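You operate a simulated robot arm through the tools that you are given. There is no shell and no other tool.

You run a simulated robot arm. Do the job below in one go: nothing can be reset, and whatever is moved stays where it is left.

TASK
Put things in order on the top of the breakfast bar. At the end: the clear small glass is on the blue sugar box; the grey dish brush stands where the clear small glass stood; two of the battery packs from the top of the breakfast bar are on the green tray; whatever was shut is shut again. Leave all else as you found it, and nothing knocked over. Set down upright: small glass, battery pack.

Only the result counts: the job must be done as asked and must still hold three seconds after the hand-in. Knocking over, shifting, dropping, spilling or breaking anything else fails it.

THE ROBOT
A 5-joint arm with a two-finger parallel gripper, fixed in place. Base frame: the origin is at the foot of the arm, x ahead of it, y to its left, z up; the work surface is at about z = 0. Lengths are in m, angles in degrees, forces in N, time in s.
With the tool pointing down near the work surface it reaches from about 0.26 to 0.68 m from the base axis. Its first joint turns from -66.0 to 66.0 degrees. The tool tilts only in the upright plane through the base axis and itself; it spins freely about its own axis. Payload 2.9 kg.
The TCP is the grasp point between the finger pads, 0.03 m short of the fingertips. In the tool frame z runs along the fingers and y along their closing line. The gripper opens to 0.11 m. The fingers are 0.02 m wide and 0.01 m thick; the gripper's body (0.048 by 0.112 m) begins 0.055 m behind the TCP.
Orientation is told as [roll, pitch, yaw] about the base's x, y, z axes, in that order, counted from this pose: with the fingers straight down and closing along the base's y, the tool's x points along the base's -x, its y along +y and its z along -z.

THE INTERFACE
- The arm moves only by the tool servo_tool. Its argument "plan" is a list of rows, each an object (a shift or turn left out is 0, a gripper value left out holds the last) with "grip": the opening in per cent of the stroke, from 0 (shut) to 100 (fully open); "offset": the shift along the tool's x, y, z in m, a list of three; "angular": the turn, a rotation vector about the tool's x, y, z in degrees, a list of three. In form: [{"grip": grip, "offset": [tx, ty, tz], "angular": [ax, ay, az]}, ...]. A call has 1 to 20 rows; each row shifts and turns the commanded pose from where the row before left it, along the tool's axes as they then stand. A row lasts 0.2 s, in which the tool goes at most 0.05 m and 8.6 degrees; a call with a longer step from one row to the next is refused whole, and so is a gripper value outside its range. Where a pose cannot be reached the arm comes as near as it can. A force on the tool above 40 N (or 10 N above the force at the start of the call, whichever is more), or a blocked arm, ends the call early, and 0.2 s more pass. The fingers move at their own pace (about 0.108 m/s each) and stop on an object; they squeeze with about 39 N. The grip force told is the motor's: it shows also when the fingers shut on nothing. Time passes only in rows, and 0.2 s behind the last, so rows that do not move let the fingers close. The reply holds the time, the measured pose of the TCP, the force on the tool along the base axes, the opening and the grip force, in the units named above and with some noise, with the torque about the TCP (base axes, N m) and any sound that the robot's microphone picked up.
- Cameras (640 x 400 px; columns grow to the right, rows downward): "scene" is fixed at [0.0231, -0.4507, 0.5901]; the picture's right is [0.86, -0.51, 0.00], its down [-0.36, -0.61, -0.71] and it looks along [0.36, 0.61, -0.71] (base axes); focal length 274 px, centre (320, 200). "wrist" rides on the gripper at [0.072, 0.017, -0.103] in the tool frame; the picture's right is [-0.23, 0.97, 0.00], its down [-0.76, -0.18, -0.62] and it looks along [-0.61, -0.14, 0.78] (tool axes); focal length 222 px, centre (320, 200). There is no depth. A picture from a camera that has moved, and an enlarged one, comes with that camera's place and axes in the base frame and with its lens.
- grab_frame(camera): a new picture of that camera. It takes no simulated time.
- zoom(camera, box): a new picture of the part [left, top, right, bottom] of that camera's present view, enlarged. It takes no simulated time.
- close_job(): hands the job in; it is judged then, once.

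Nothing tells you positions but the pictures and the camera data. Unless the task says otherwise, let go and move clear before handing in.

The tools are called after ">>>" as name(argument=value, ...) on one line, values as JSON. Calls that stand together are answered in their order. servo_tool: Moves the arm, as the interface text tells. Its arguments: {"type":"object","properties":{"plan":{"type":"array"}},"required":["plan"]} The other tools are called the same way: grab_frame (camera) takes a picture; zoom (camera, box) takes an enlarged picture of a part of a camera's view; close_job () hands the job in.

At the start:

```text
time_s: 0.0
eef_pos: [0.4522, -0.0745, 0.3279]
ee_rot: [0.0, 0.0, 0.0]
ft_force: [0.1, -0.3, -0.3]
moment: [-0.03, -0.06, 0.01]
gripper_width: 0.1102
grip_force: 0.0
```

scene: 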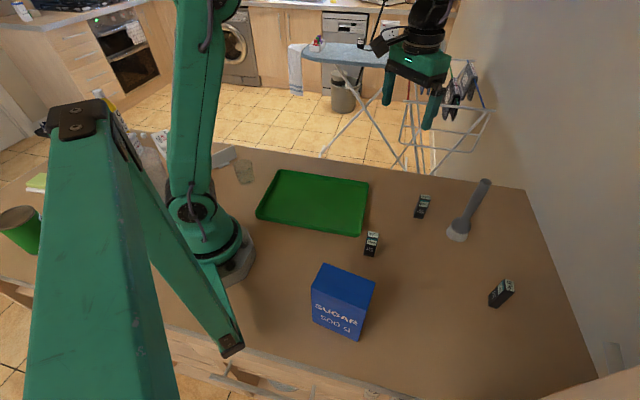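
wrist: 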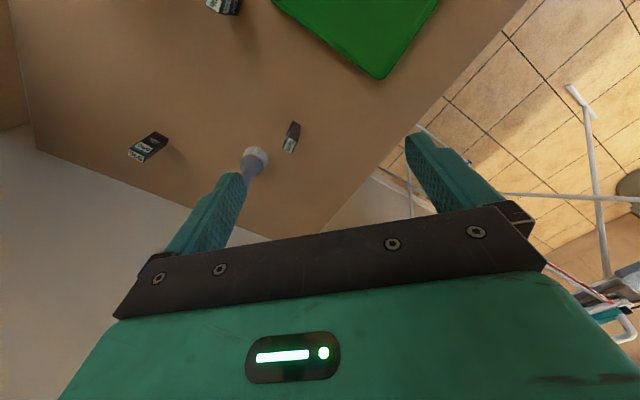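

I see the sugar box, tray, three battery packs, a standing dish brush and what looks like the small glass behind the tray near the arm. I'll take closer looks before moving.

>>> zoom(camera="scene", box=[200, 130, 400, 255])

>>> zoom(camera="scene", box=[280, 220, 440, 320])

>>> zoom(camera="scene", box=[390, 170, 550, 320])

>>> zoom(camera="scene", box=[0, 80, 260, 400])

>>> zoom(camera="wrist", box=[100, 0, 420, 200])

```text
3.20 times, centred on (300, 192) of scene
camera zoom: at [0.0231, -0.4507, 0.5901], right [0.86, -0.51, 0.0], down [-0.36, -0.61, -0.71], along [0.36, 0.61, -0.71], focal length 878 px, centre (384, 224)
```

zoom: 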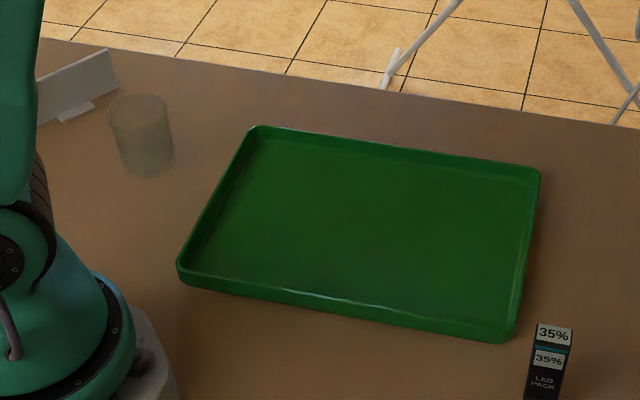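

```text
4.00 times, centred on (360, 270) of scene
camera zoom: at [0.0231, -0.4507, 0.5901], right [0.86, -0.51, 0.0], down [-0.36, -0.61, -0.71], along [0.36, 0.61, -0.71], focal length 1098 px, centre (160, -80)
```

zoom: 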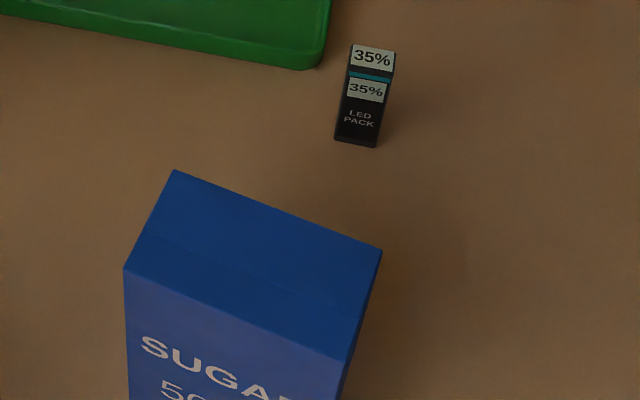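

```text
2.67 times, centred on (470, 245) of scene
camera zoom: at [0.0231, -0.4507, 0.5901], right [0.86, -0.51, 0.0], down [-0.36, -0.61, -0.71], along [0.36, 0.61, -0.71], focal length 732 px, centre (-80, 80)
```

zoom: 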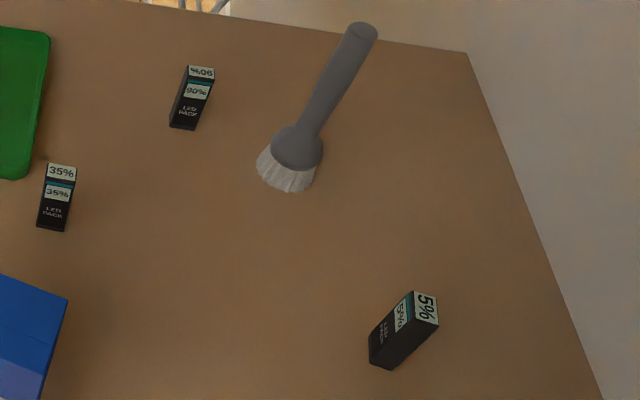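

```text
1.25 times, centred on (130, 240) of scene
camera zoom: at [0.0231, -0.4507, 0.5901], right [0.86, -0.51, 0.0], down [-0.36, -0.61, -0.71], along [0.36, 0.61, -0.71], focal length 343 px, centre (558, 150)
```

zoom: 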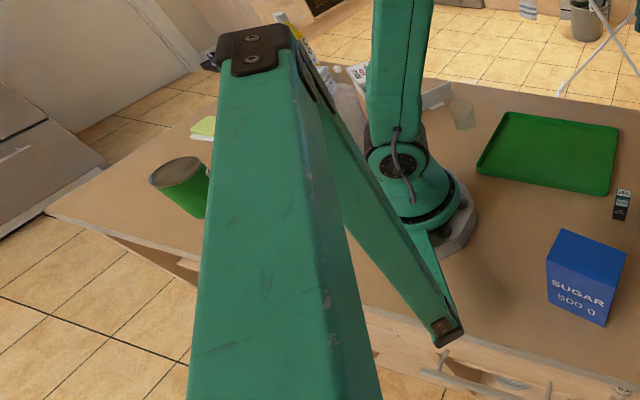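

```text
2.00 times, centred on (260, 100) of wrist
camera zoom: at [0.3794, -0.0585, 0.4315], right [0.23, 0.97, 0.0], down [0.76, -0.18, 0.62], along [0.61, -0.14, -0.78], focal length 444 px, centre (440, 400)
```

zoom: 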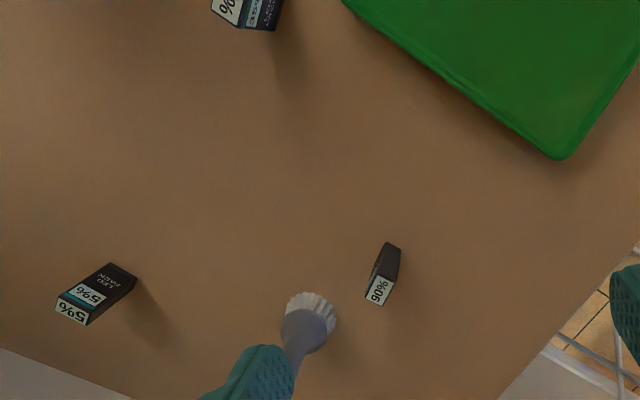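

Camera geometry checks out (z-plane projection gives glass ≈ (0.16, 0.25), brush ≈ (0.57, -0.25)). I'll zoom in more on the sugar box, each battery pack, the brush and the glass to refine positions.

>>> zoom(camera="scene", box=[295, 255, 391, 345])

>>> zoom(camera="scene", box=[400, 185, 448, 225])

>>> zoom(camera="scene", box=[350, 225, 398, 265])

>>> zoom(camera="scene", box=[435, 170, 507, 250])

>>> zoom(camera="scene", box=[205, 140, 285, 200])

>>> zoom(camera="scene", box=[475, 265, 531, 315])

```text
4.44 times, centred on (343, 300) of scene
camera zoom: at [0.0231, -0.4507, 0.5901], right [0.86, -0.51, 0.0], down [-0.36, -0.61, -0.71], along [0.36, 0.61, -0.71], focal length 1220 px, centre (218, -244)
```

zoom: 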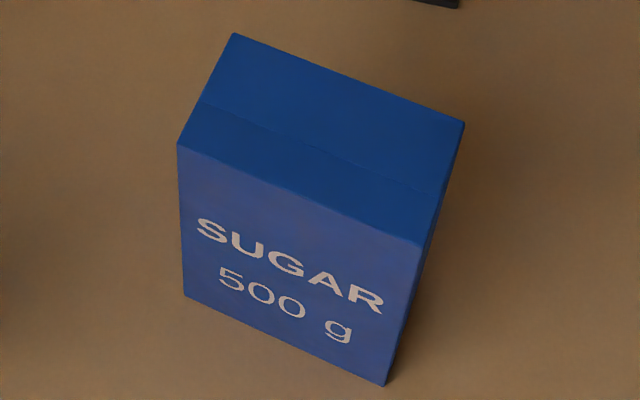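

```text
10.00 times, centred on (424, 205) of scene
camera zoom: at [0.0231, -0.4507, 0.5901], right [0.86, -0.51, 0.0], down [-0.36, -0.61, -0.71], along [0.36, 0.61, -0.71], focal length 2745 px, centre (-720, 150)
```

zoom: 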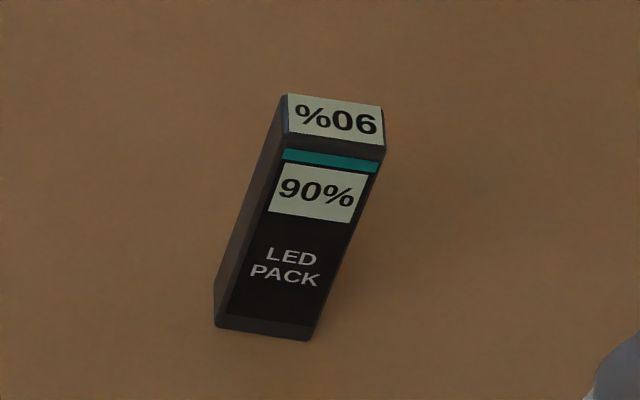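

```text
10.00 times, centred on (374, 245) of scene
camera zoom: at [0.0231, -0.4507, 0.5901], right [0.86, -0.51, 0.0], down [-0.36, -0.61, -0.71], along [0.36, 0.61, -0.71], focal length 2745 px, centre (-220, -250)
```

zoom: 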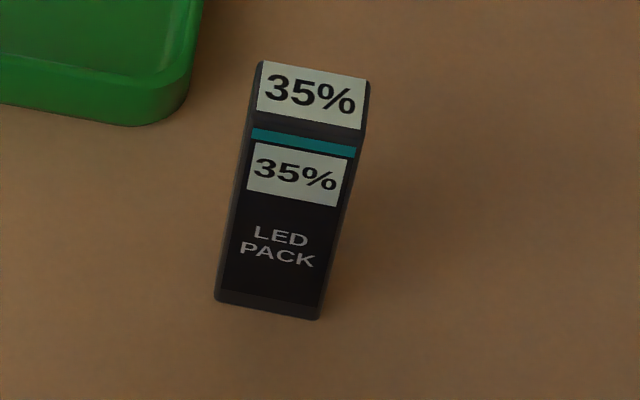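

```text
5.00 times, centred on (471, 210) of scene
camera zoom: at [0.0231, -0.4507, 0.5901], right [0.86, -0.51, 0.0], down [-0.36, -0.61, -0.71], along [0.36, 0.61, -0.71], focal length 1372 px, centre (-435, 150)
```

zoom: 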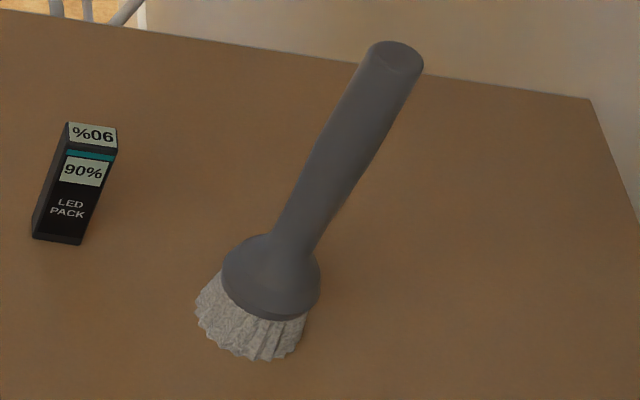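

```text
6.67 times, centred on (245, 170) of scene
camera zoom: at [0.0231, -0.4507, 0.5901], right [0.86, -0.51, 0.0], down [-0.36, -0.61, -0.71], along [0.36, 0.61, -0.71], focal length 1830 px, centre (820, 400)
```

zoom: 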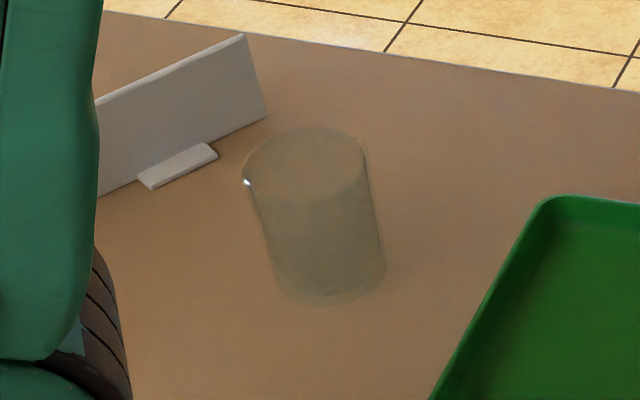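

```text
8.00 times, centred on (503, 290) of scene
camera zoom: at [0.0231, -0.4507, 0.5901], right [0.86, -0.51, 0.0], down [-0.36, -0.61, -0.71], along [0.36, 0.61, -0.71], focal length 2196 px, centre (-1144, -520)
```

zoom: 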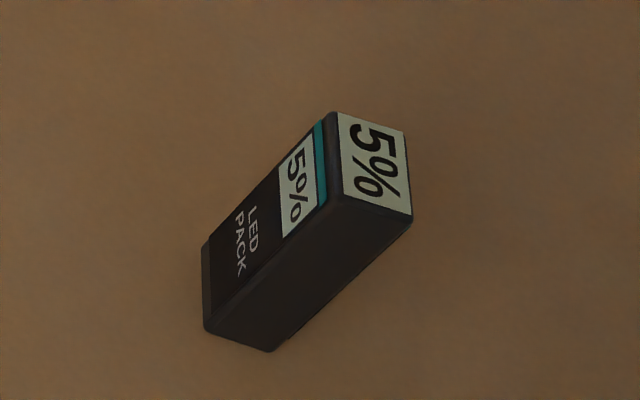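

The sugar box top is at about z=0.15, centred near (0.177, -0.271). The glass stands near (0.163, 0.259), about 0.056 wide. I'll move above the glass and check with the wrist camera.

>>> servo_tool(plan=[{"offset": [0.0207, 0.0238, 0.0055]}, {"offset": [0.0207, 0.0238, 0.0055]}, {"offset": [0.0207, 0.0238, 0.0055]}, {"offset": [0.0207, 0.0238, 0.0055]}, {"offset": [0.0207, 0.0238, 0.0055]}, {"offset": [0.0207, 0.0238, 0.0055]}, {"offset": [0.0207, 0.0238, 0.0055]}, {"offset": [0.0207, 0.0238, 0.0055]}, {"offset": [0.0207, 0.0238, 0.0055]}, {"offset": [0.0207, 0.0238, 0.0055]}, {"offset": [0.0207, 0.0238, 0.0055]}, {"offset": [0.0207, 0.0238, 0.0055]}, {"offset": [0.0207, 0.0238, 0.0055]}, {"offset": [0.0199, 0.0241, 0.0055]}, {"offset": [0, 0, 0]}, {"offset": [0, 0, 0]}])

```text
time_s: 3.4
eef_pos: [0.1636, 0.2587, 0.2508]
ee_rot: [0.0, -0.1, 0.0]
ft_force: [0.7, -0.5, -0.4]
moment: [-0.02, -0.02, -0.01]
gripper_width: 0.11
grip_force: 0.0
```

The arm is above the estimated glass spot. I'll check both cameras.

>>> grab_frame(camera="wrist")

>>> grab_frame(camera="scene")

```text
taken
camera wrist: at [0.0897, 0.2755, 0.354], right [0.23, 0.97, 0.0], down [0.76, -0.18, 0.62], along [0.61, -0.14, -0.78], focal length 222 px, centre (320, 200)
```

wrist: 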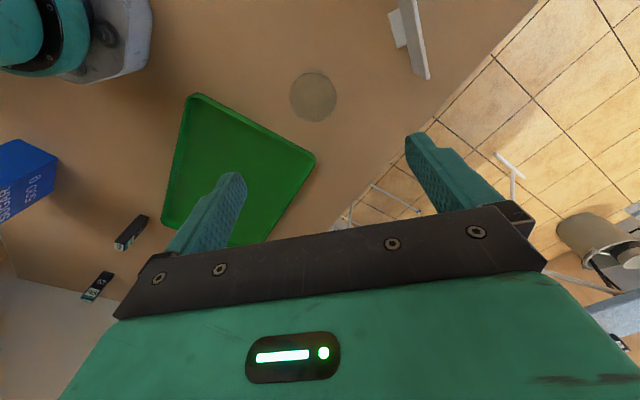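

```text
taken
```

scene: 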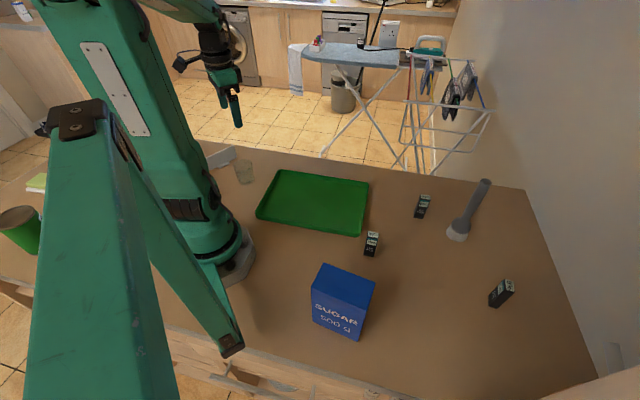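

>>> zoom(camera="wrist", box=[260, 50, 370, 140])

>>> zoom(camera="scene", box=[190, 30, 290, 200])

>>> zoom(camera="wrist", box=[0, 0, 330, 310])

```text
4.44 times, centred on (315, 95) of wrist
camera zoom: at [0.0897, 0.2755, 0.354], right [0.23, 0.97, 0.0], down [0.76, -0.18, 0.62], along [0.61, -0.14, -0.78], focal length 987 px, centre (342, 667)
```

zoom: 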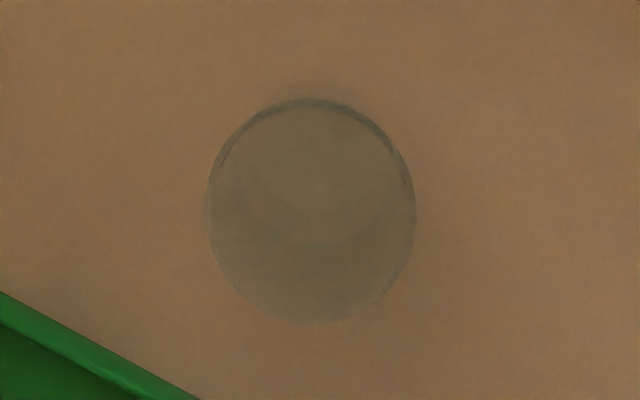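

```text
2.35 times, centred on (240, 115) of scene
camera zoom: at [0.0231, -0.4507, 0.5901], right [0.86, -0.51, 0.0], down [-0.36, -0.61, -0.71], along [0.36, 0.61, -0.71], focal length 646 px, centre (508, 400)
```

zoom: 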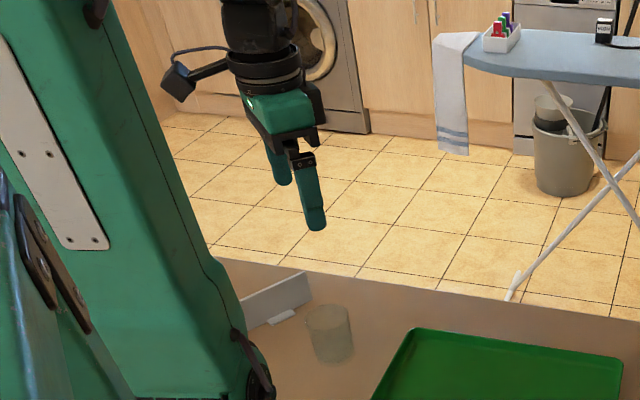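

```text
1.29 times, centred on (165, 155) of wrist
camera zoom: at [0.0897, 0.2755, 0.354], right [0.23, 0.97, 0.0], down [0.76, -0.18, 0.62], along [0.61, -0.14, -0.78], focal length 287 px, centre (520, 258)
```

zoom: 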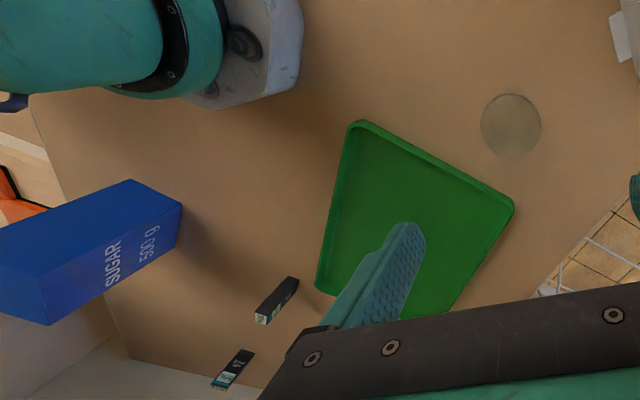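

The wrist view puts the glass about 1 cm short of my first y estimate, near (0.161, 0.2515). I'll shift and descend partway, staying above the rim, to check centering.

>>> servo_tool(plan=[{"offset": [0.0026, -0.0072, 0.0]}, {"offset": [0, 0, 0.025]}, {"offset": [0, 0, 0.025]}, {"offset": [0, 0, 0.025]}, {"offset": [0, 0, 0.025]}, {"offset": [0, 0, 0.025]}, {"offset": [0, 0, 0.0]}])

>>> grab_frame(camera="wrist")

>>> zoom(camera="scene", box=[190, 90, 290, 200])

```text
time_s: 5.0
eef_pos: [0.1609, 0.2529, 0.1249]
ee_rot: [0.0, 0.1, 0.0]
ft_force: [0.5, 0.8, 0.5]
moment: [-0.03, 0.04, 0.01]
gripper_width: 0.1103
grip_force: 0.0
```

```text
taken
camera wrist: at [0.0875, 0.2681, 0.2291], right [0.23, 0.97, 0.0], down [0.76, -0.18, 0.62], along [0.61, -0.14, -0.78], focal length 222 px, centre (320, 200)
```

wrist: 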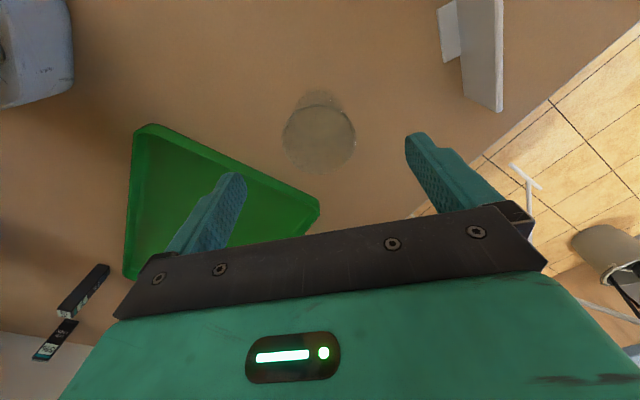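

```text
3.64 times, centred on (240, 145) of scene
camera zoom: at [0.0231, -0.4507, 0.5901], right [0.86, -0.51, 0.0], down [-0.36, -0.61, -0.71], along [0.36, 0.61, -0.71], focal length 998 px, centre (611, 400)
```

zoom: 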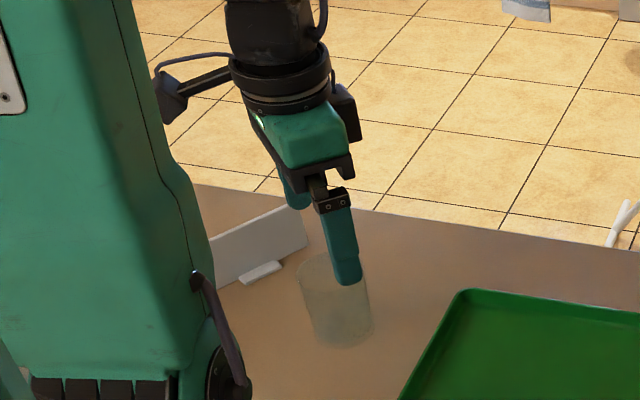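

The glass is centred between the fingers (within ~3 mm), rim about z=0.065. I'll lower to TCP z≈0.045 around it.

>>> servo_tool(plan=[{"offset": [0.002, 0, 0.016]}, {"offset": [0, 0, 0.016]}, {"offset": [0, 0, 0.016]}, {"offset": [0, 0, 0.016]}, {"offset": [0, 0, 0.016]}, {"offset": [0, 0, 0.0]}])

>>> grab_frame(camera="wrist")

>>> zoom(camera="scene", box=[190, 90, 290, 200])

```text
time_s: 6.4
eef_pos: [0.1591, 0.2511, 0.045]
ee_rot: [0.0, 0.0, 0.0]
ft_force: [0.0, 0.7, 0.4]
moment: [0.0, -0.02, 0.02]
gripper_width: 0.1099
grip_force: 0.0
```

```text
taken
camera wrist: at [0.086, 0.2676, 0.1491], right [0.23, 0.97, 0.0], down [0.76, -0.18, 0.62], along [0.61, -0.14, -0.78], focal length 222 px, centre (320, 200)
```

wrist: 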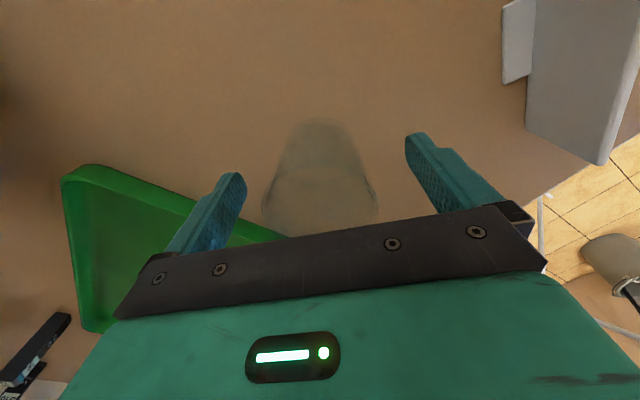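

```text
3.64 times, centred on (240, 145) of scene
camera zoom: at [0.0231, -0.4507, 0.5901], right [0.86, -0.51, 0.0], down [-0.36, -0.61, -0.71], along [0.36, 0.61, -0.71], focal length 998 px, centre (611, 400)
```

zoom: 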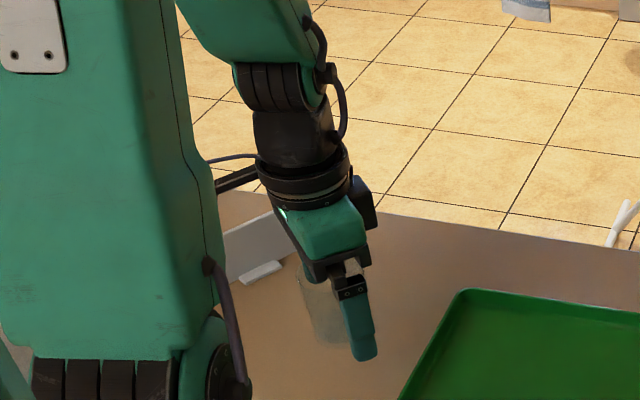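

The glass sits between the fingers. Closing gently onto it.

>>> servo_tool(plan=[{"grip": 70}, {"grip": 58}, {"grip": 48}, {"grip": 48}, {"grip": 48}])

```text
time_s: 7.6
eef_pos: [0.1583, 0.2518, 0.0451]
ee_rot: [0.0, -0.1, 0.0]
ft_force: [0.4, -0.6, -0.3]
moment: [0.02, 0.01, -0.03]
gripper_width: 0.0565
grip_force: 39.1
```

Glass gripped (0.0565 m, no unusual sound). Lifting straight up.

>>> servo_tool(plan=[{"offset": [0, 0, -0.005]}, {"offset": [0, 0, -0.01]}, {"offset": [0, 0, -0.02]}, {"offset": [0, 0, -0.025]}, {"offset": [0, 0, -0.03]}, {"offset": [0, 0, -0.03]}, {"offset": [0, 0, -0.03]}, {"offset": [0, 0, -0.03]}, {"offset": [0, 0, -0.025]}, {"offset": [0, 0, -0.015]}, {"offset": [0, 0, -0.005]}, {"offset": [0, 0, 0]}])

>>> grab_frame(camera="wrist")

>>> grab_frame(camera="scene")

```text
time_s: 10.2
eef_pos: [0.1591, 0.2504, 0.271]
ee_rot: [0.0, -0.1, 0.1]
ft_force: [0.3, 0.1, -1.1]
moment: [-0.01, 0.01, 0.0]
gripper_width: 0.0566
grip_force: 38.9
```

```text
taken
camera wrist: at [0.0858, 0.2669, 0.3752], right [0.23, 0.97, 0.0], down [0.76, -0.18, 0.62], along [0.61, -0.14, -0.78], focal length 222 px, centre (320, 200)
```

wrist: 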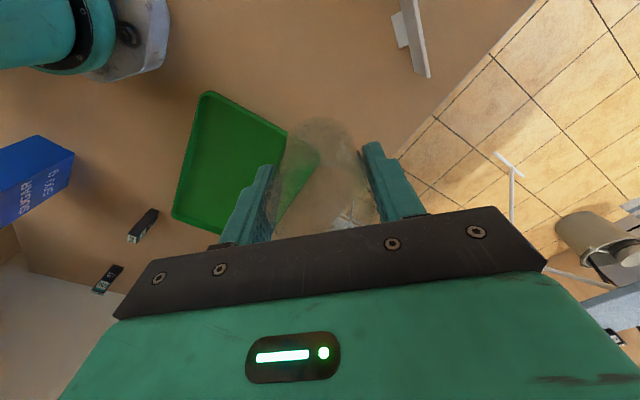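

```text
taken
```

scene: 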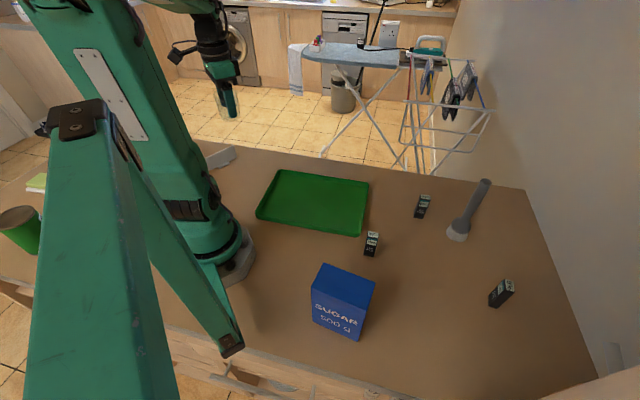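

The glass is held and clear. Before swinging to the sugar box, I want to understand the fixed green structure in the scene view's foreground.

>>> zoom(camera="scene", box=[0, 60, 280, 400])

>>> zoom(camera="wrist", box=[0, 0, 200, 320])

```text
1.18 times, centred on (140, 230) of scene
camera zoom: at [0.0231, -0.4507, 0.5901], right [0.86, -0.51, 0.0], down [-0.36, -0.61, -0.71], along [0.36, 0.61, -0.71], focal length 323 px, centre (532, 165)
```

zoom: 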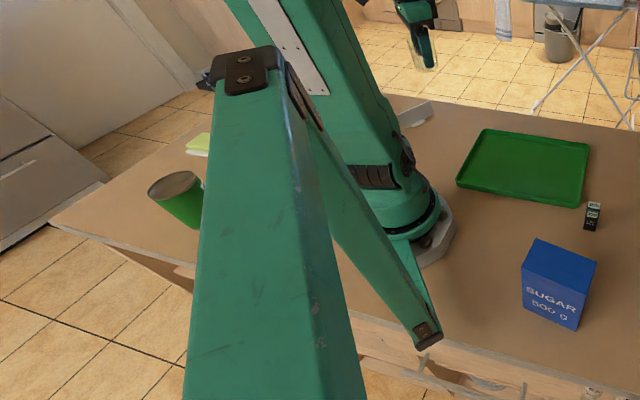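

```text
1.25 times, centred on (100, 160) of wrist
camera zoom: at [0.0858, 0.2669, 0.3752], right [0.23, 0.97, 0.0], down [0.76, -0.18, 0.62], along [0.61, -0.14, -0.78], focal length 278 px, centre (595, 250)
```

zoom: 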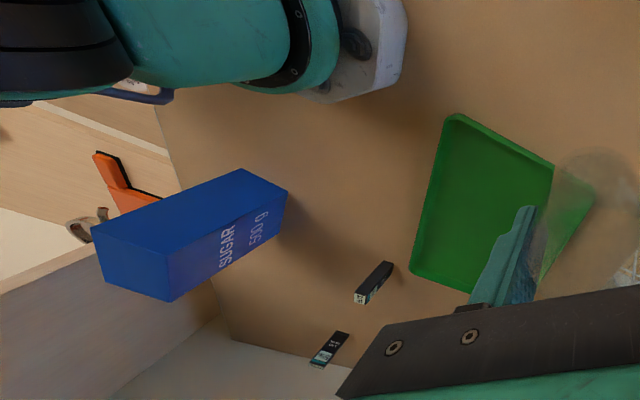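

The foreground structure is fixed and nearer the camera than the arm; the box is well to its right. I'll carry the glass on an arc at z≈0.27 to the front of the base first.

>>> servo_tool(plan=[{"offset": [-0.01, -0.0065, 0]}, {"offset": [-0.02025, -0.0129, 0]}, {"offset": [-0.02025, -0.0129, 0]}, {"offset": [-0.02025, -0.0129, 0]}, {"offset": [-0.01025, -0.0064, 0]}, {"offset": [-0.015, -0.02, 0]}, {"offset": [-0.015, -0.02, 0]}, {"offset": [-0.015, -0.02, 0]}, {"offset": [-0.015, -0.02, 0]}, {"offset": [-0.006, -0.024, 0]}, {"offset": [-0.006, -0.024, 0]}, {"offset": [-0.006, -0.024, 0]}, {"offset": [-0.006, -0.024, 0]}, {"offset": [-0.006, -0.024, 0]}, {"offset": [0, 0, 0]}])

>>> grab_frame(camera="scene")

>>> grab_frame(camera="wrist")

```text
time_s: 13.4
eef_pos: [0.3304, -0.0018, 0.27]
ee_rot: [0.0, 0.0, 0.1]
ft_force: [1.1, -0.3, -0.7]
moment: [0.01, 0.01, -0.02]
gripper_width: 0.0566
grip_force: 39.2
```

```text
taken
```

scene: 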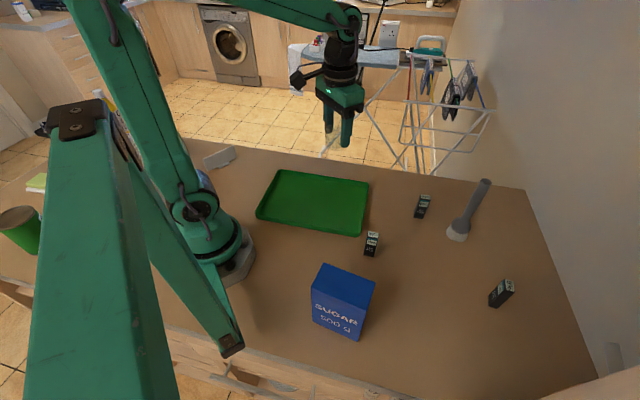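

```text
taken
camera wrist: at [0.2572, 0.0154, 0.374], right [0.23, 0.97, 0.0], down [0.76, -0.18, 0.62], along [0.61, -0.14, -0.78], focal length 222 px, centre (320, 200)
```

wrist: 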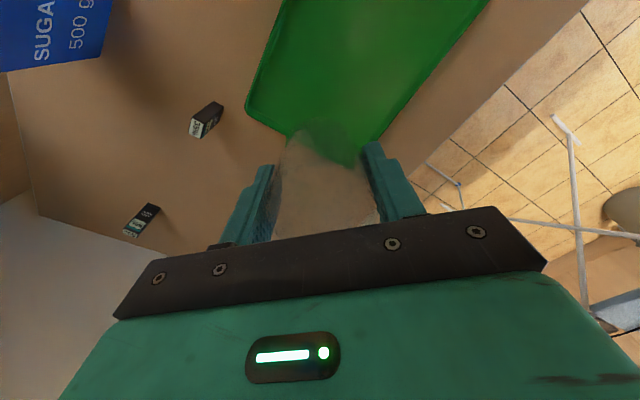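

Now turning the tool by −57° yaw so it will face out over the sugar box.

>>> servo_tool(plan=[{"angular": [0, 0, 6]}, {"angular": [0, 0, 7]}, {"angular": [0, 0, 8]}, {"angular": [0, 0, 8]}, {"angular": [0, 0, 8]}, {"angular": [0, 0, 8]}, {"angular": [0, 0, 7]}, {"angular": [0, 0, 5]}, {"offset": [0, 0, 0]}])

>>> grab_frame(camera="wrist")

```text
time_s: 15.4
eef_pos: [0.3301, -0.0004, 0.2701]
ee_rot: [0.0, 0.0, -57.0]
ft_force: [-0.4, -0.1, -1.9]
moment: [0.01, 0.0, -0.02]
gripper_width: 0.0568
grip_force: 38.8
```

```text
taken
camera wrist: at [0.3039, 0.0691, 0.3744], right [0.94, 0.34, 0.0], down [0.27, -0.74, 0.62], along [0.21, -0.59, -0.78], focal length 222 px, centre (320, 200)
```

wrist: 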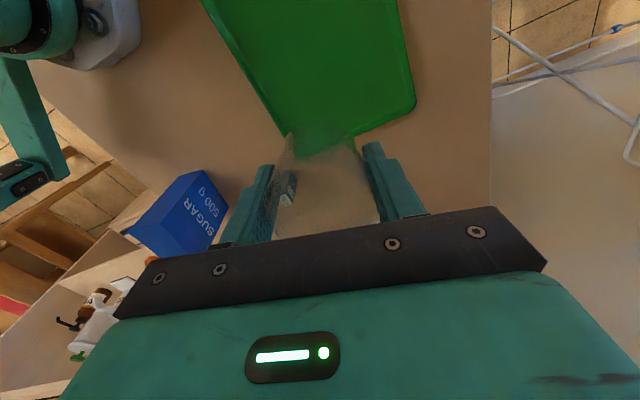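

I can now see the fixed green beam's tip: triangulated at about (-0.03, -0.24, 0.10), well clear of the box. There's also an already-open drawer, which I'll leave alone. Moving closer to the box for a better look.

>>> servo_tool(plan=[{"offset": [-0.01, -0.01, 0]}, {"offset": [-0.0169, -0.0169, 0]}, {"offset": [-0.0169, -0.0169, 0]}, {"offset": [-0.0169, -0.0169, 0]}, {"offset": [-0.0169, -0.0169, 0]}, {"offset": [-0.0169, -0.0169, 0]}, {"offset": [-0.0066, -0.0069, 0]}, {"offset": [0, 0, 0]}])

>>> grab_frame(camera="wrist")

>>> grab_frame(camera="scene")

```text
time_s: 17.2
eef_pos: [0.2986, -0.1417, 0.2705]
ee_rot: [0.0, -0.1, -56.9]
ft_force: [0.2, -0.4, -1.9]
moment: [0.01, -0.02, 0.01]
gripper_width: 0.0566
grip_force: 38.5
```

```text
taken
camera wrist: at [0.2738, -0.0708, 0.3745], right [0.94, 0.34, 0.0], down [0.27, -0.74, 0.62], along [0.21, -0.59, -0.78], focal length 222 px, centre (320, 200)
```

wrist: 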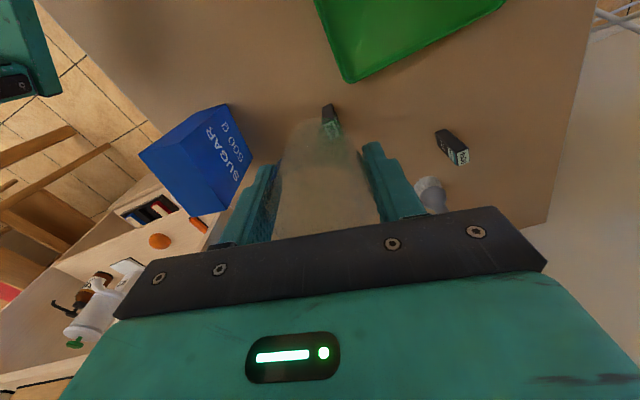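

```text
taken
```

scene: 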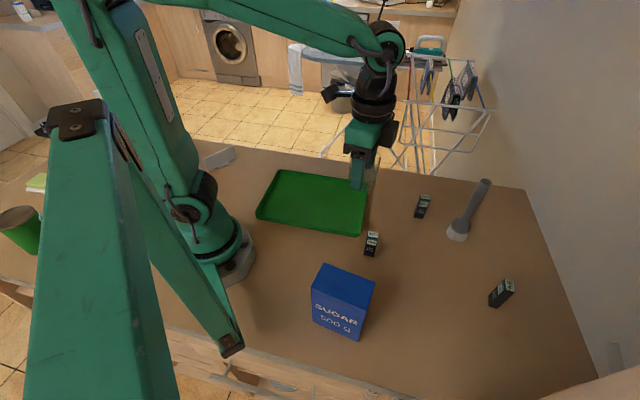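

>>> zoom(camera="wrist", box=[120, 80, 280, 230])

```text
2.67 times, centred on (200, 155) of wrist
camera zoom: at [0.2738, -0.0708, 0.3745], right [0.94, 0.34, 0.0], down [0.27, -0.74, 0.62], along [0.21, -0.59, -0.78], focal length 592 px, centre (640, 320)
```

zoom: 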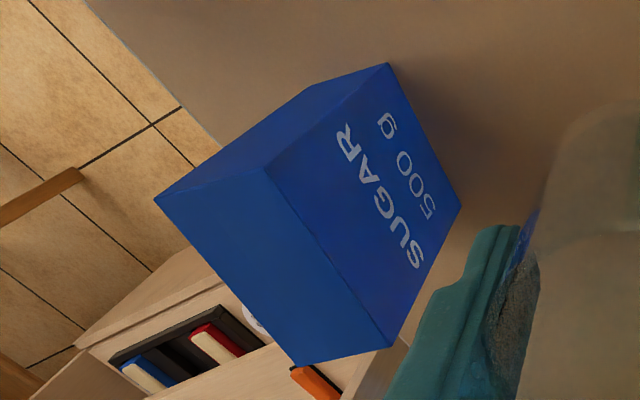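

The wrist view confirms the box: top at z=0.15, centre about (0.1745, -0.272). Moving over it at the same height.

>>> servo_tool(plan=[{"offset": [-0.0024, -0.0099, 0]}, {"offset": [-0.0047, -0.0197, 0]}, {"offset": [-0.0047, -0.0197, 0]}, {"offset": [-0.0047, -0.0197, 0]}, {"offset": [-0.0047, -0.0197, 0]}, {"offset": [-0.0047, -0.0197, 0]}, {"offset": [-0.0047, -0.0197, 0]}, {"offset": [-0.0047, -0.0197, 0]}, {"offset": [-0.0047, -0.0197, 0]}, {"offset": [-0.0024, -0.0097, 0]}, {"offset": [0, 0, 0]}, {"offset": [0, 0, 0]}])

>>> grab_frame(camera="wrist")

>>> grab_frame(camera="scene")

```text
time_s: 19.8
eef_pos: [0.1755, -0.2729, 0.2706]
ee_rot: [0.1, 0.0, -56.9]
ft_force: [1.2, -0.9, -0.1]
moment: [0.0, -0.03, -0.02]
gripper_width: 0.0565
grip_force: 39.1
```

```text
taken
camera wrist: at [0.1487, -0.203, 0.3747], right [0.94, 0.34, 0.0], down [0.27, -0.74, 0.62], along [0.21, -0.59, -0.78], focal length 222 px, centre (320, 200)
```

wrist: 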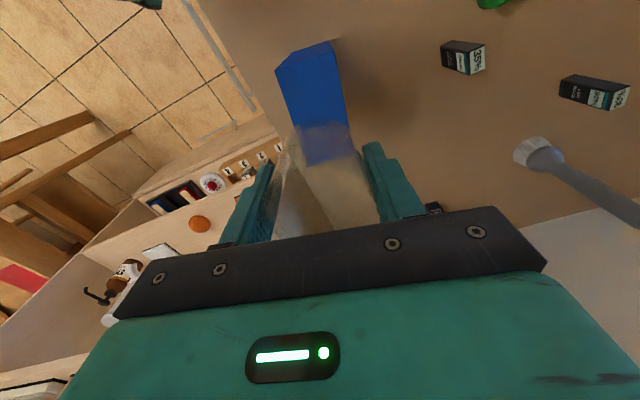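

```text
taken
```

scene: 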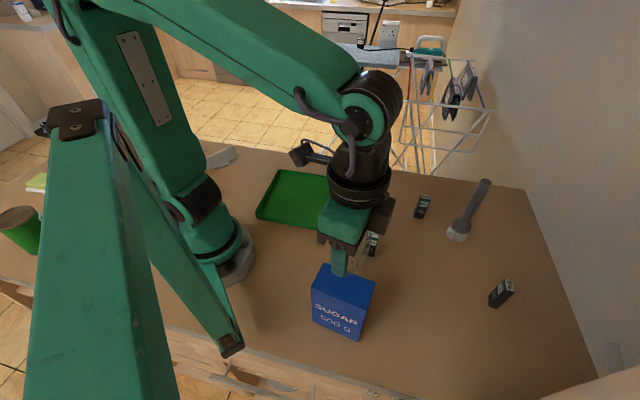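

>>> zoom(camera="wrist", box=[250, 20, 400, 180])

>>> zoom(camera="scene", box=[290, 170, 420, 350])

```text
2.50 times, centred on (325, 100) of wrist
camera zoom: at [0.1487, -0.203, 0.3747], right [0.94, 0.34, 0.0], down [0.27, -0.74, 0.62], along [0.21, -0.59, -0.78], focal length 555 px, centre (308, 450)
```

zoom: 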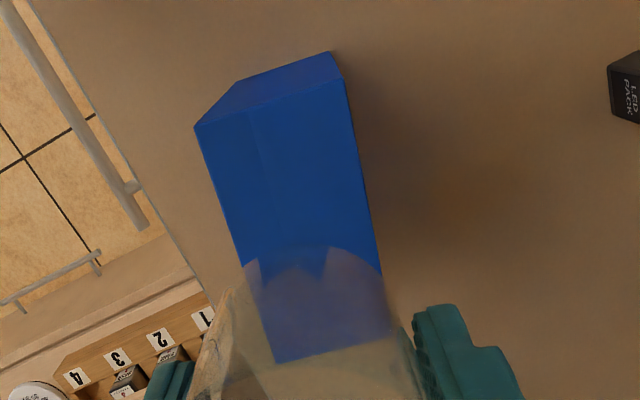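

```text
2.22 times, centred on (355, 260) of scene
camera zoom: at [0.0231, -0.4507, 0.5901], right [0.86, -0.51, 0.0], down [-0.36, -0.61, -0.71], along [0.36, 0.61, -0.71], focal length 610 px, centre (242, 67)
```

zoom: 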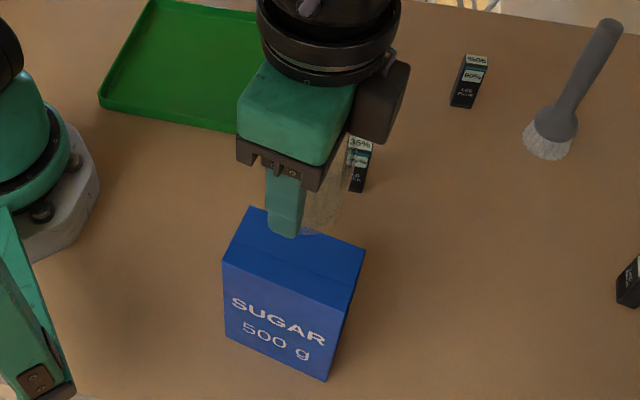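

Over the box centre within ~2 mm. Lowering towards the box top.

>>> servo_tool(plan=[{"offset": [0, 0, 0.01]}, {"offset": [0, 0, 0.015]}, {"offset": [0, 0, 0.015]}, {"offset": [0, 0, 0.012]}, {"offset": [0, 0, 0.01]}, {"offset": [0, 0, 0.006]}, {"offset": [0, 0, 0]}, {"offset": [0, 0, 0]}])

>>> zoom(camera="scene", box=[290, 170, 420, 350])

>>> grab_frame(camera="wrist")

```text
time_s: 21.6
eef_pos: [0.1735, -0.2723, 0.2024]
ee_rot: [0.1, 0.0, -57.0]
ft_force: [0.4, 2.0, -1.4]
moment: [0.02, 0.01, 0.01]
gripper_width: 0.0567
grip_force: 38.6
```

```text
2.22 times, centred on (355, 260) of scene
camera zoom: at [0.0231, -0.4507, 0.5901], right [0.86, -0.51, 0.0], down [-0.36, -0.61, -0.71], along [0.36, 0.61, -0.71], focal length 610 px, centre (242, 67)
```

zoom: 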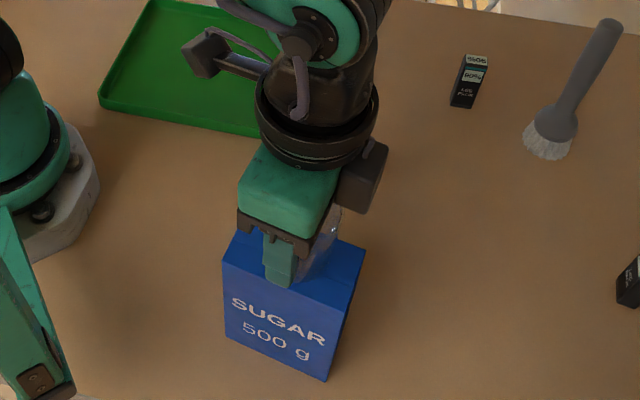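

```text
taken
camera wrist: at [0.1485, -0.2034, 0.3065], right [0.94, 0.34, 0.0], down [0.27, -0.74, 0.62], along [0.21, -0.59, -0.78], focal length 222 px, centre (320, 200)
```

wrist: 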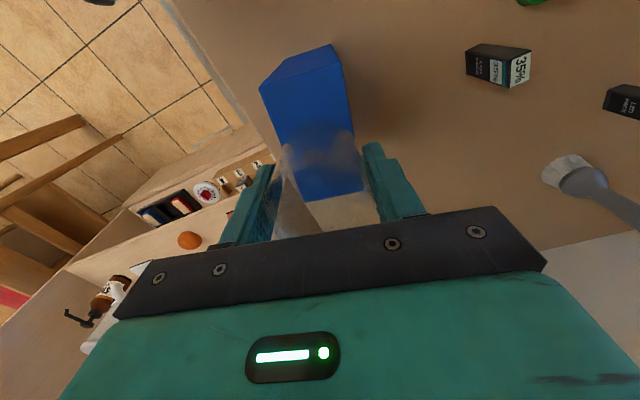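

>>> servo_tool(plan=[{"offset": [0, 0, 0.0015]}, {"offset": [0, 0, 0.0015]}, {"offset": [0, 0, 0.0015]}, {"offset": [0, 0, 0.001]}, {"offset": [0, 0, 0]}])

```text
time_s: 22.8
eef_pos: [0.1749, -0.2727, 0.1965]
ee_rot: [0.0, 0.0, -56.9]
ft_force: [-0.1, -1.5, -1.9]
moment: [0.02, -0.01, -0.01]
gripper_width: 0.0566
grip_force: 39.0
```

>>> servo_tool(plan=[{"offset": [0, 0, 0.001]}, {"offset": [0, 0, 0.0]}])

```text
time_s: 23.4
eef_pos: [0.1742, -0.2732, 0.1971]
ee_rot: [0.0, -0.1, -57.0]
ft_force: [-0.7, 0.1, -1.4]
moment: [0.0, 0.01, 0.0]
gripper_width: 0.0567
grip_force: 39.1
```

>>> servo_tool(plan=[{"offset": [0, 0, 0.001]}, {"offset": [0, 0, 0.0]}])

```text
time_s: 24.0
eef_pos: [0.1741, -0.2724, 0.1952]
ee_rot: [0.0, 0.1, -57.0]
ft_force: [-1.2, 1.0, 1.9]
moment: [0.04, 0.03, 0.04]
gripper_width: 0.0568
grip_force: 38.7
```

>>> servo_tool(plan=[{"offset": [0, 0, 0.001]}, {"offset": [0, 0, 0.0]}])

```text
time_s: 24.6
eef_pos: [0.1752, -0.2738, 0.195]
ee_rot: [0.0, -0.1, -56.9]
ft_force: [-4.8, 5.1, 21.8]
moment: [0.21, 0.07, 0.17]
gripper_width: 0.057
grip_force: 38.9
```

Contact felt (≈22 N). Easing back 1 mm, then releasing.

>>> servo_tool(plan=[{"offset": [0, 0, -0.0008]}, {"offset": [0, 0, 0]}, {"grip": 54}, {"grip": 58}, {"grip": 64}, {"grip": 70}, {"grip": 76}, {"grip": 80}])

>>> grab_frame(camera="wrist")

>>> zoom(camera="scene", box=[290, 170, 420, 350])

```text
time_s: 26.4
eef_pos: [0.1744, -0.2726, 0.1962]
ee_rot: [0.0, 0.1, -57.0]
ft_force: [0.2, 1.0, 0.5]
moment: [0.01, 0.03, 0.03]
gripper_width: 0.0879
grip_force: 0.0
```

```text
taken
camera wrist: at [0.1484, -0.2029, 0.2991], right [0.94, 0.34, 0.0], down [0.27, -0.74, 0.62], along [0.21, -0.59, -0.78], focal length 222 px, centre (320, 200)
```

wrist: 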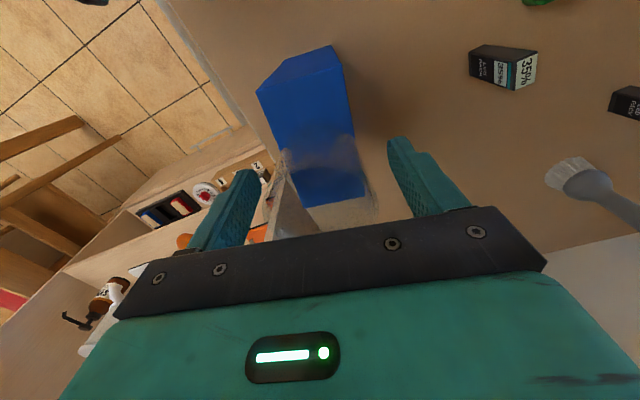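

```text
2.22 times, centred on (355, 260) of scene
camera zoom: at [0.0231, -0.4507, 0.5901], right [0.86, -0.51, 0.0], down [-0.36, -0.61, -0.71], along [0.36, 0.61, -0.71], focal length 610 px, centre (242, 67)
```

zoom: 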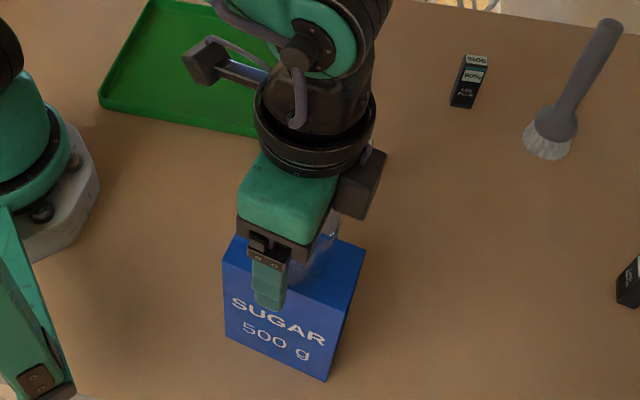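

The glass appears to be resting on the box. Rising straight up slowly to clear it, then checking.

>>> servo_tool(plan=[{"offset": [0, 0, -0.005]}, {"offset": [0, 0, -0.01]}, {"offset": [0, 0, -0.015]}, {"offset": [0, 0, -0.02]}, {"offset": [0, 0, -0.025]}, {"offset": [0, 0, -0.025]}, {"offset": [0, 0, 0]}])

>>> grab_frame(camera="wrist")

>>> grab_frame(camera="scene")

```text
time_s: 28.0
eef_pos: [0.1745, -0.2721, 0.2949]
ee_rot: [0.0, 0.0, -56.9]
ft_force: [0.2, 0.3, -0.5]
moment: [-0.01, 0.02, 0.05]
gripper_width: 0.088
grip_force: 0.1
```

```text
taken
camera wrist: at [0.1482, -0.203, 0.3991], right [0.94, 0.34, 0.0], down [0.27, -0.74, 0.62], along [0.21, -0.59, -0.78], focal length 222 px, centre (320, 200)
```

wrist: 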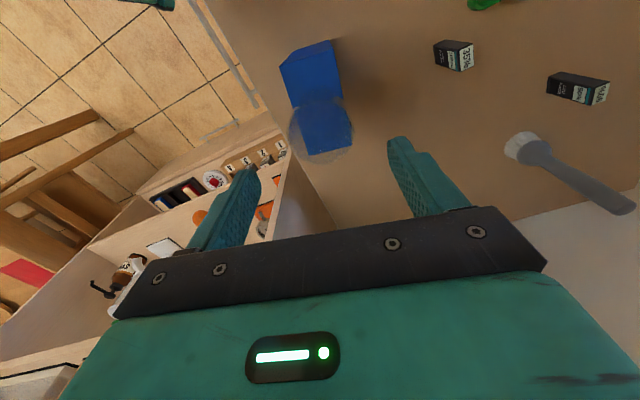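

```text
taken
```

scene: 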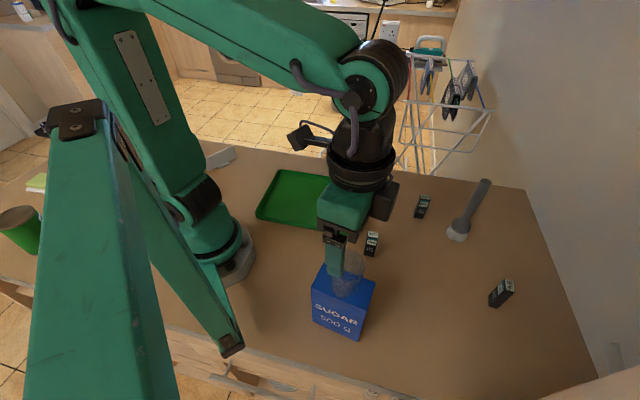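

The glass stands on the box. Next I'll move at this height towards the brush and turn the tool back to yaw 0.

>>> servo_tool(plan=[{"offset": [-0.005, 0.0128, 0]}, {"offset": [-0.0099, 0.0256, 0]}, {"offset": [-0.0099, 0.0256, 0]}, {"offset": [-0.0099, 0.0256, 0]}, {"offset": [-0.0099, 0.0256, 0]}, {"offset": [-0.0099, 0.0256, 0]}, {"offset": [-0.0099, 0.0256, 0]}, {"offset": [-0.0099, 0.0256, 0]}, {"offset": [-0.0099, 0.0256, 0]}, {"offset": [-0.0099, 0.0256, 0]}, {"offset": [-0.0099, 0.0256, 0]}, {"offset": [-0.0049, 0.0128, 0]}, {"angular": [0, 0, -8]}, {"angular": [0, 0, -8]}, {"angular": [0, 0, -8]}, {"angular": [0, 0, -8]}, {"angular": [0, 0, -8]}, {"angular": [0, 0, -8]}, {"angular": [0, 0, -8]}, {"angular": [0, 0, -1]}])

>>> grab_frame(camera="wrist")

>>> grab_frame(camera="scene")

```text
time_s: 32.2
eef_pos: [0.4688, -0.2089, 0.2944]
ee_rot: [0.0, 0.1, 0.3]
ft_force: [-0.3, 0.4, -0.2]
moment: [-0.04, -0.01, 0.0]
gripper_width: 0.088
grip_force: 0.1
```

```text
taken
camera wrist: at [0.3965, -0.1935, 0.3987], right [0.22, 0.97, 0.0], down [0.76, -0.18, 0.62], along [0.61, -0.14, -0.78], focal length 222 px, centre (320, 200)
```

wrist: 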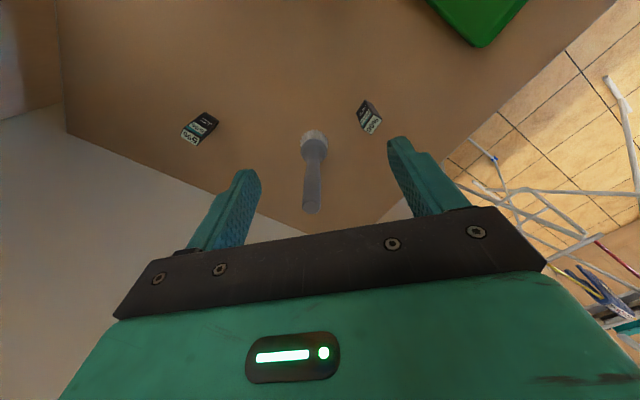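

```text
taken
```

scene: 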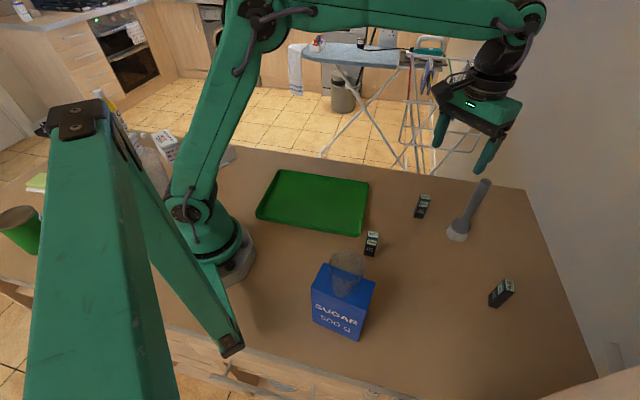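

>>> zoom(camera="scene", box=[295, 240, 395, 350])

>>> zoom(camera="wrist", box=[260, 110, 380, 230])

```text
3.64 times, centred on (345, 295) of scene
camera zoom: at [0.0231, -0.4507, 0.5901], right [0.86, -0.51, 0.0], down [-0.36, -0.61, -0.71], along [0.36, 0.61, -0.71], focal length 998 px, centre (229, -146)
```

zoom: 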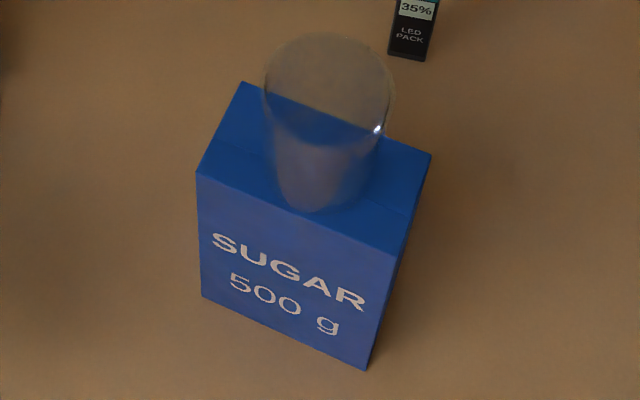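

```text
3.33 times, centred on (320, 170) of wrist
camera zoom: at [0.3965, -0.1935, 0.3987], right [0.22, 0.97, 0.0], down [0.76, -0.18, 0.62], along [0.61, -0.14, -0.78], focal length 740 px, centre (320, 300)
```

zoom: 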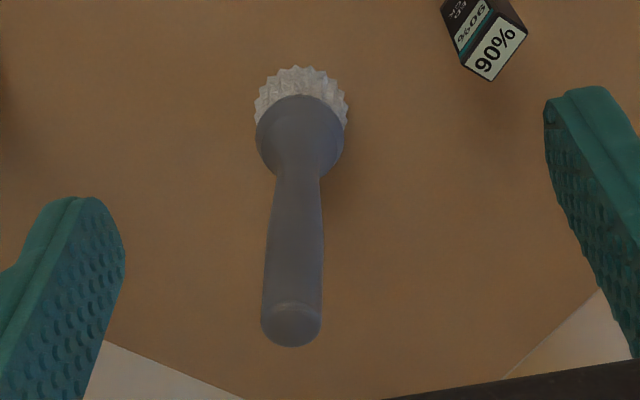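

The glass is nicely centred on the box. The brush is upright at about (0.571, -0.245) with its handle top near z=0.19. Moving above the handle.

>>> servo_tool(plan=[{"offset": [-0.01, -0.0035, 0]}, {"offset": [-0.02, -0.007, 0]}, {"offset": [-0.02, -0.007, 0]}, {"offset": [-0.02, -0.007, 0]}, {"offset": [-0.02, -0.007, 0]}, {"offset": [-0.011, -0.0035, 0]}, {"offset": [0, 0, 0]}])

>>> grab_frame(camera="wrist")

>>> grab_frame(camera="scene")

```text
time_s: 33.8
eef_pos: [0.5707, -0.2459, 0.2948]
ee_rot: [-0.1, 0.0, -0.1]
ft_force: [0.2, 0.0, 0.0]
moment: [-0.03, -0.02, 0.04]
gripper_width: 0.0881
grip_force: 0.0
```

```text
taken
camera wrist: at [0.4975, -0.2287, 0.3987], right [0.23, 0.97, 0.0], down [0.76, -0.18, 0.62], along [0.61, -0.14, -0.78], focal length 222 px, centre (320, 200)
```

wrist: 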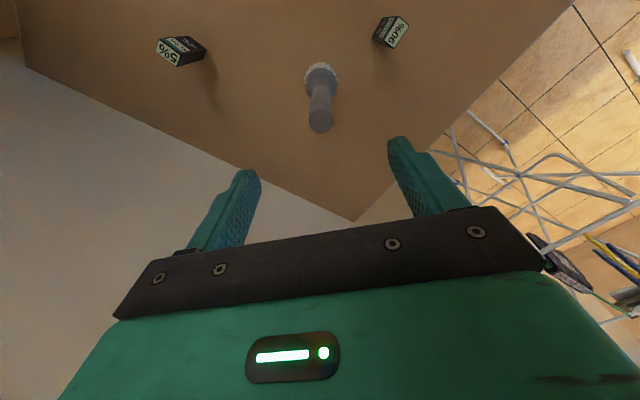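

```text
taken
```

scene: 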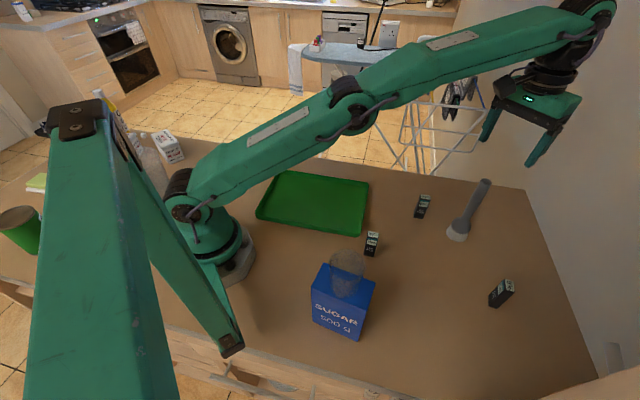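

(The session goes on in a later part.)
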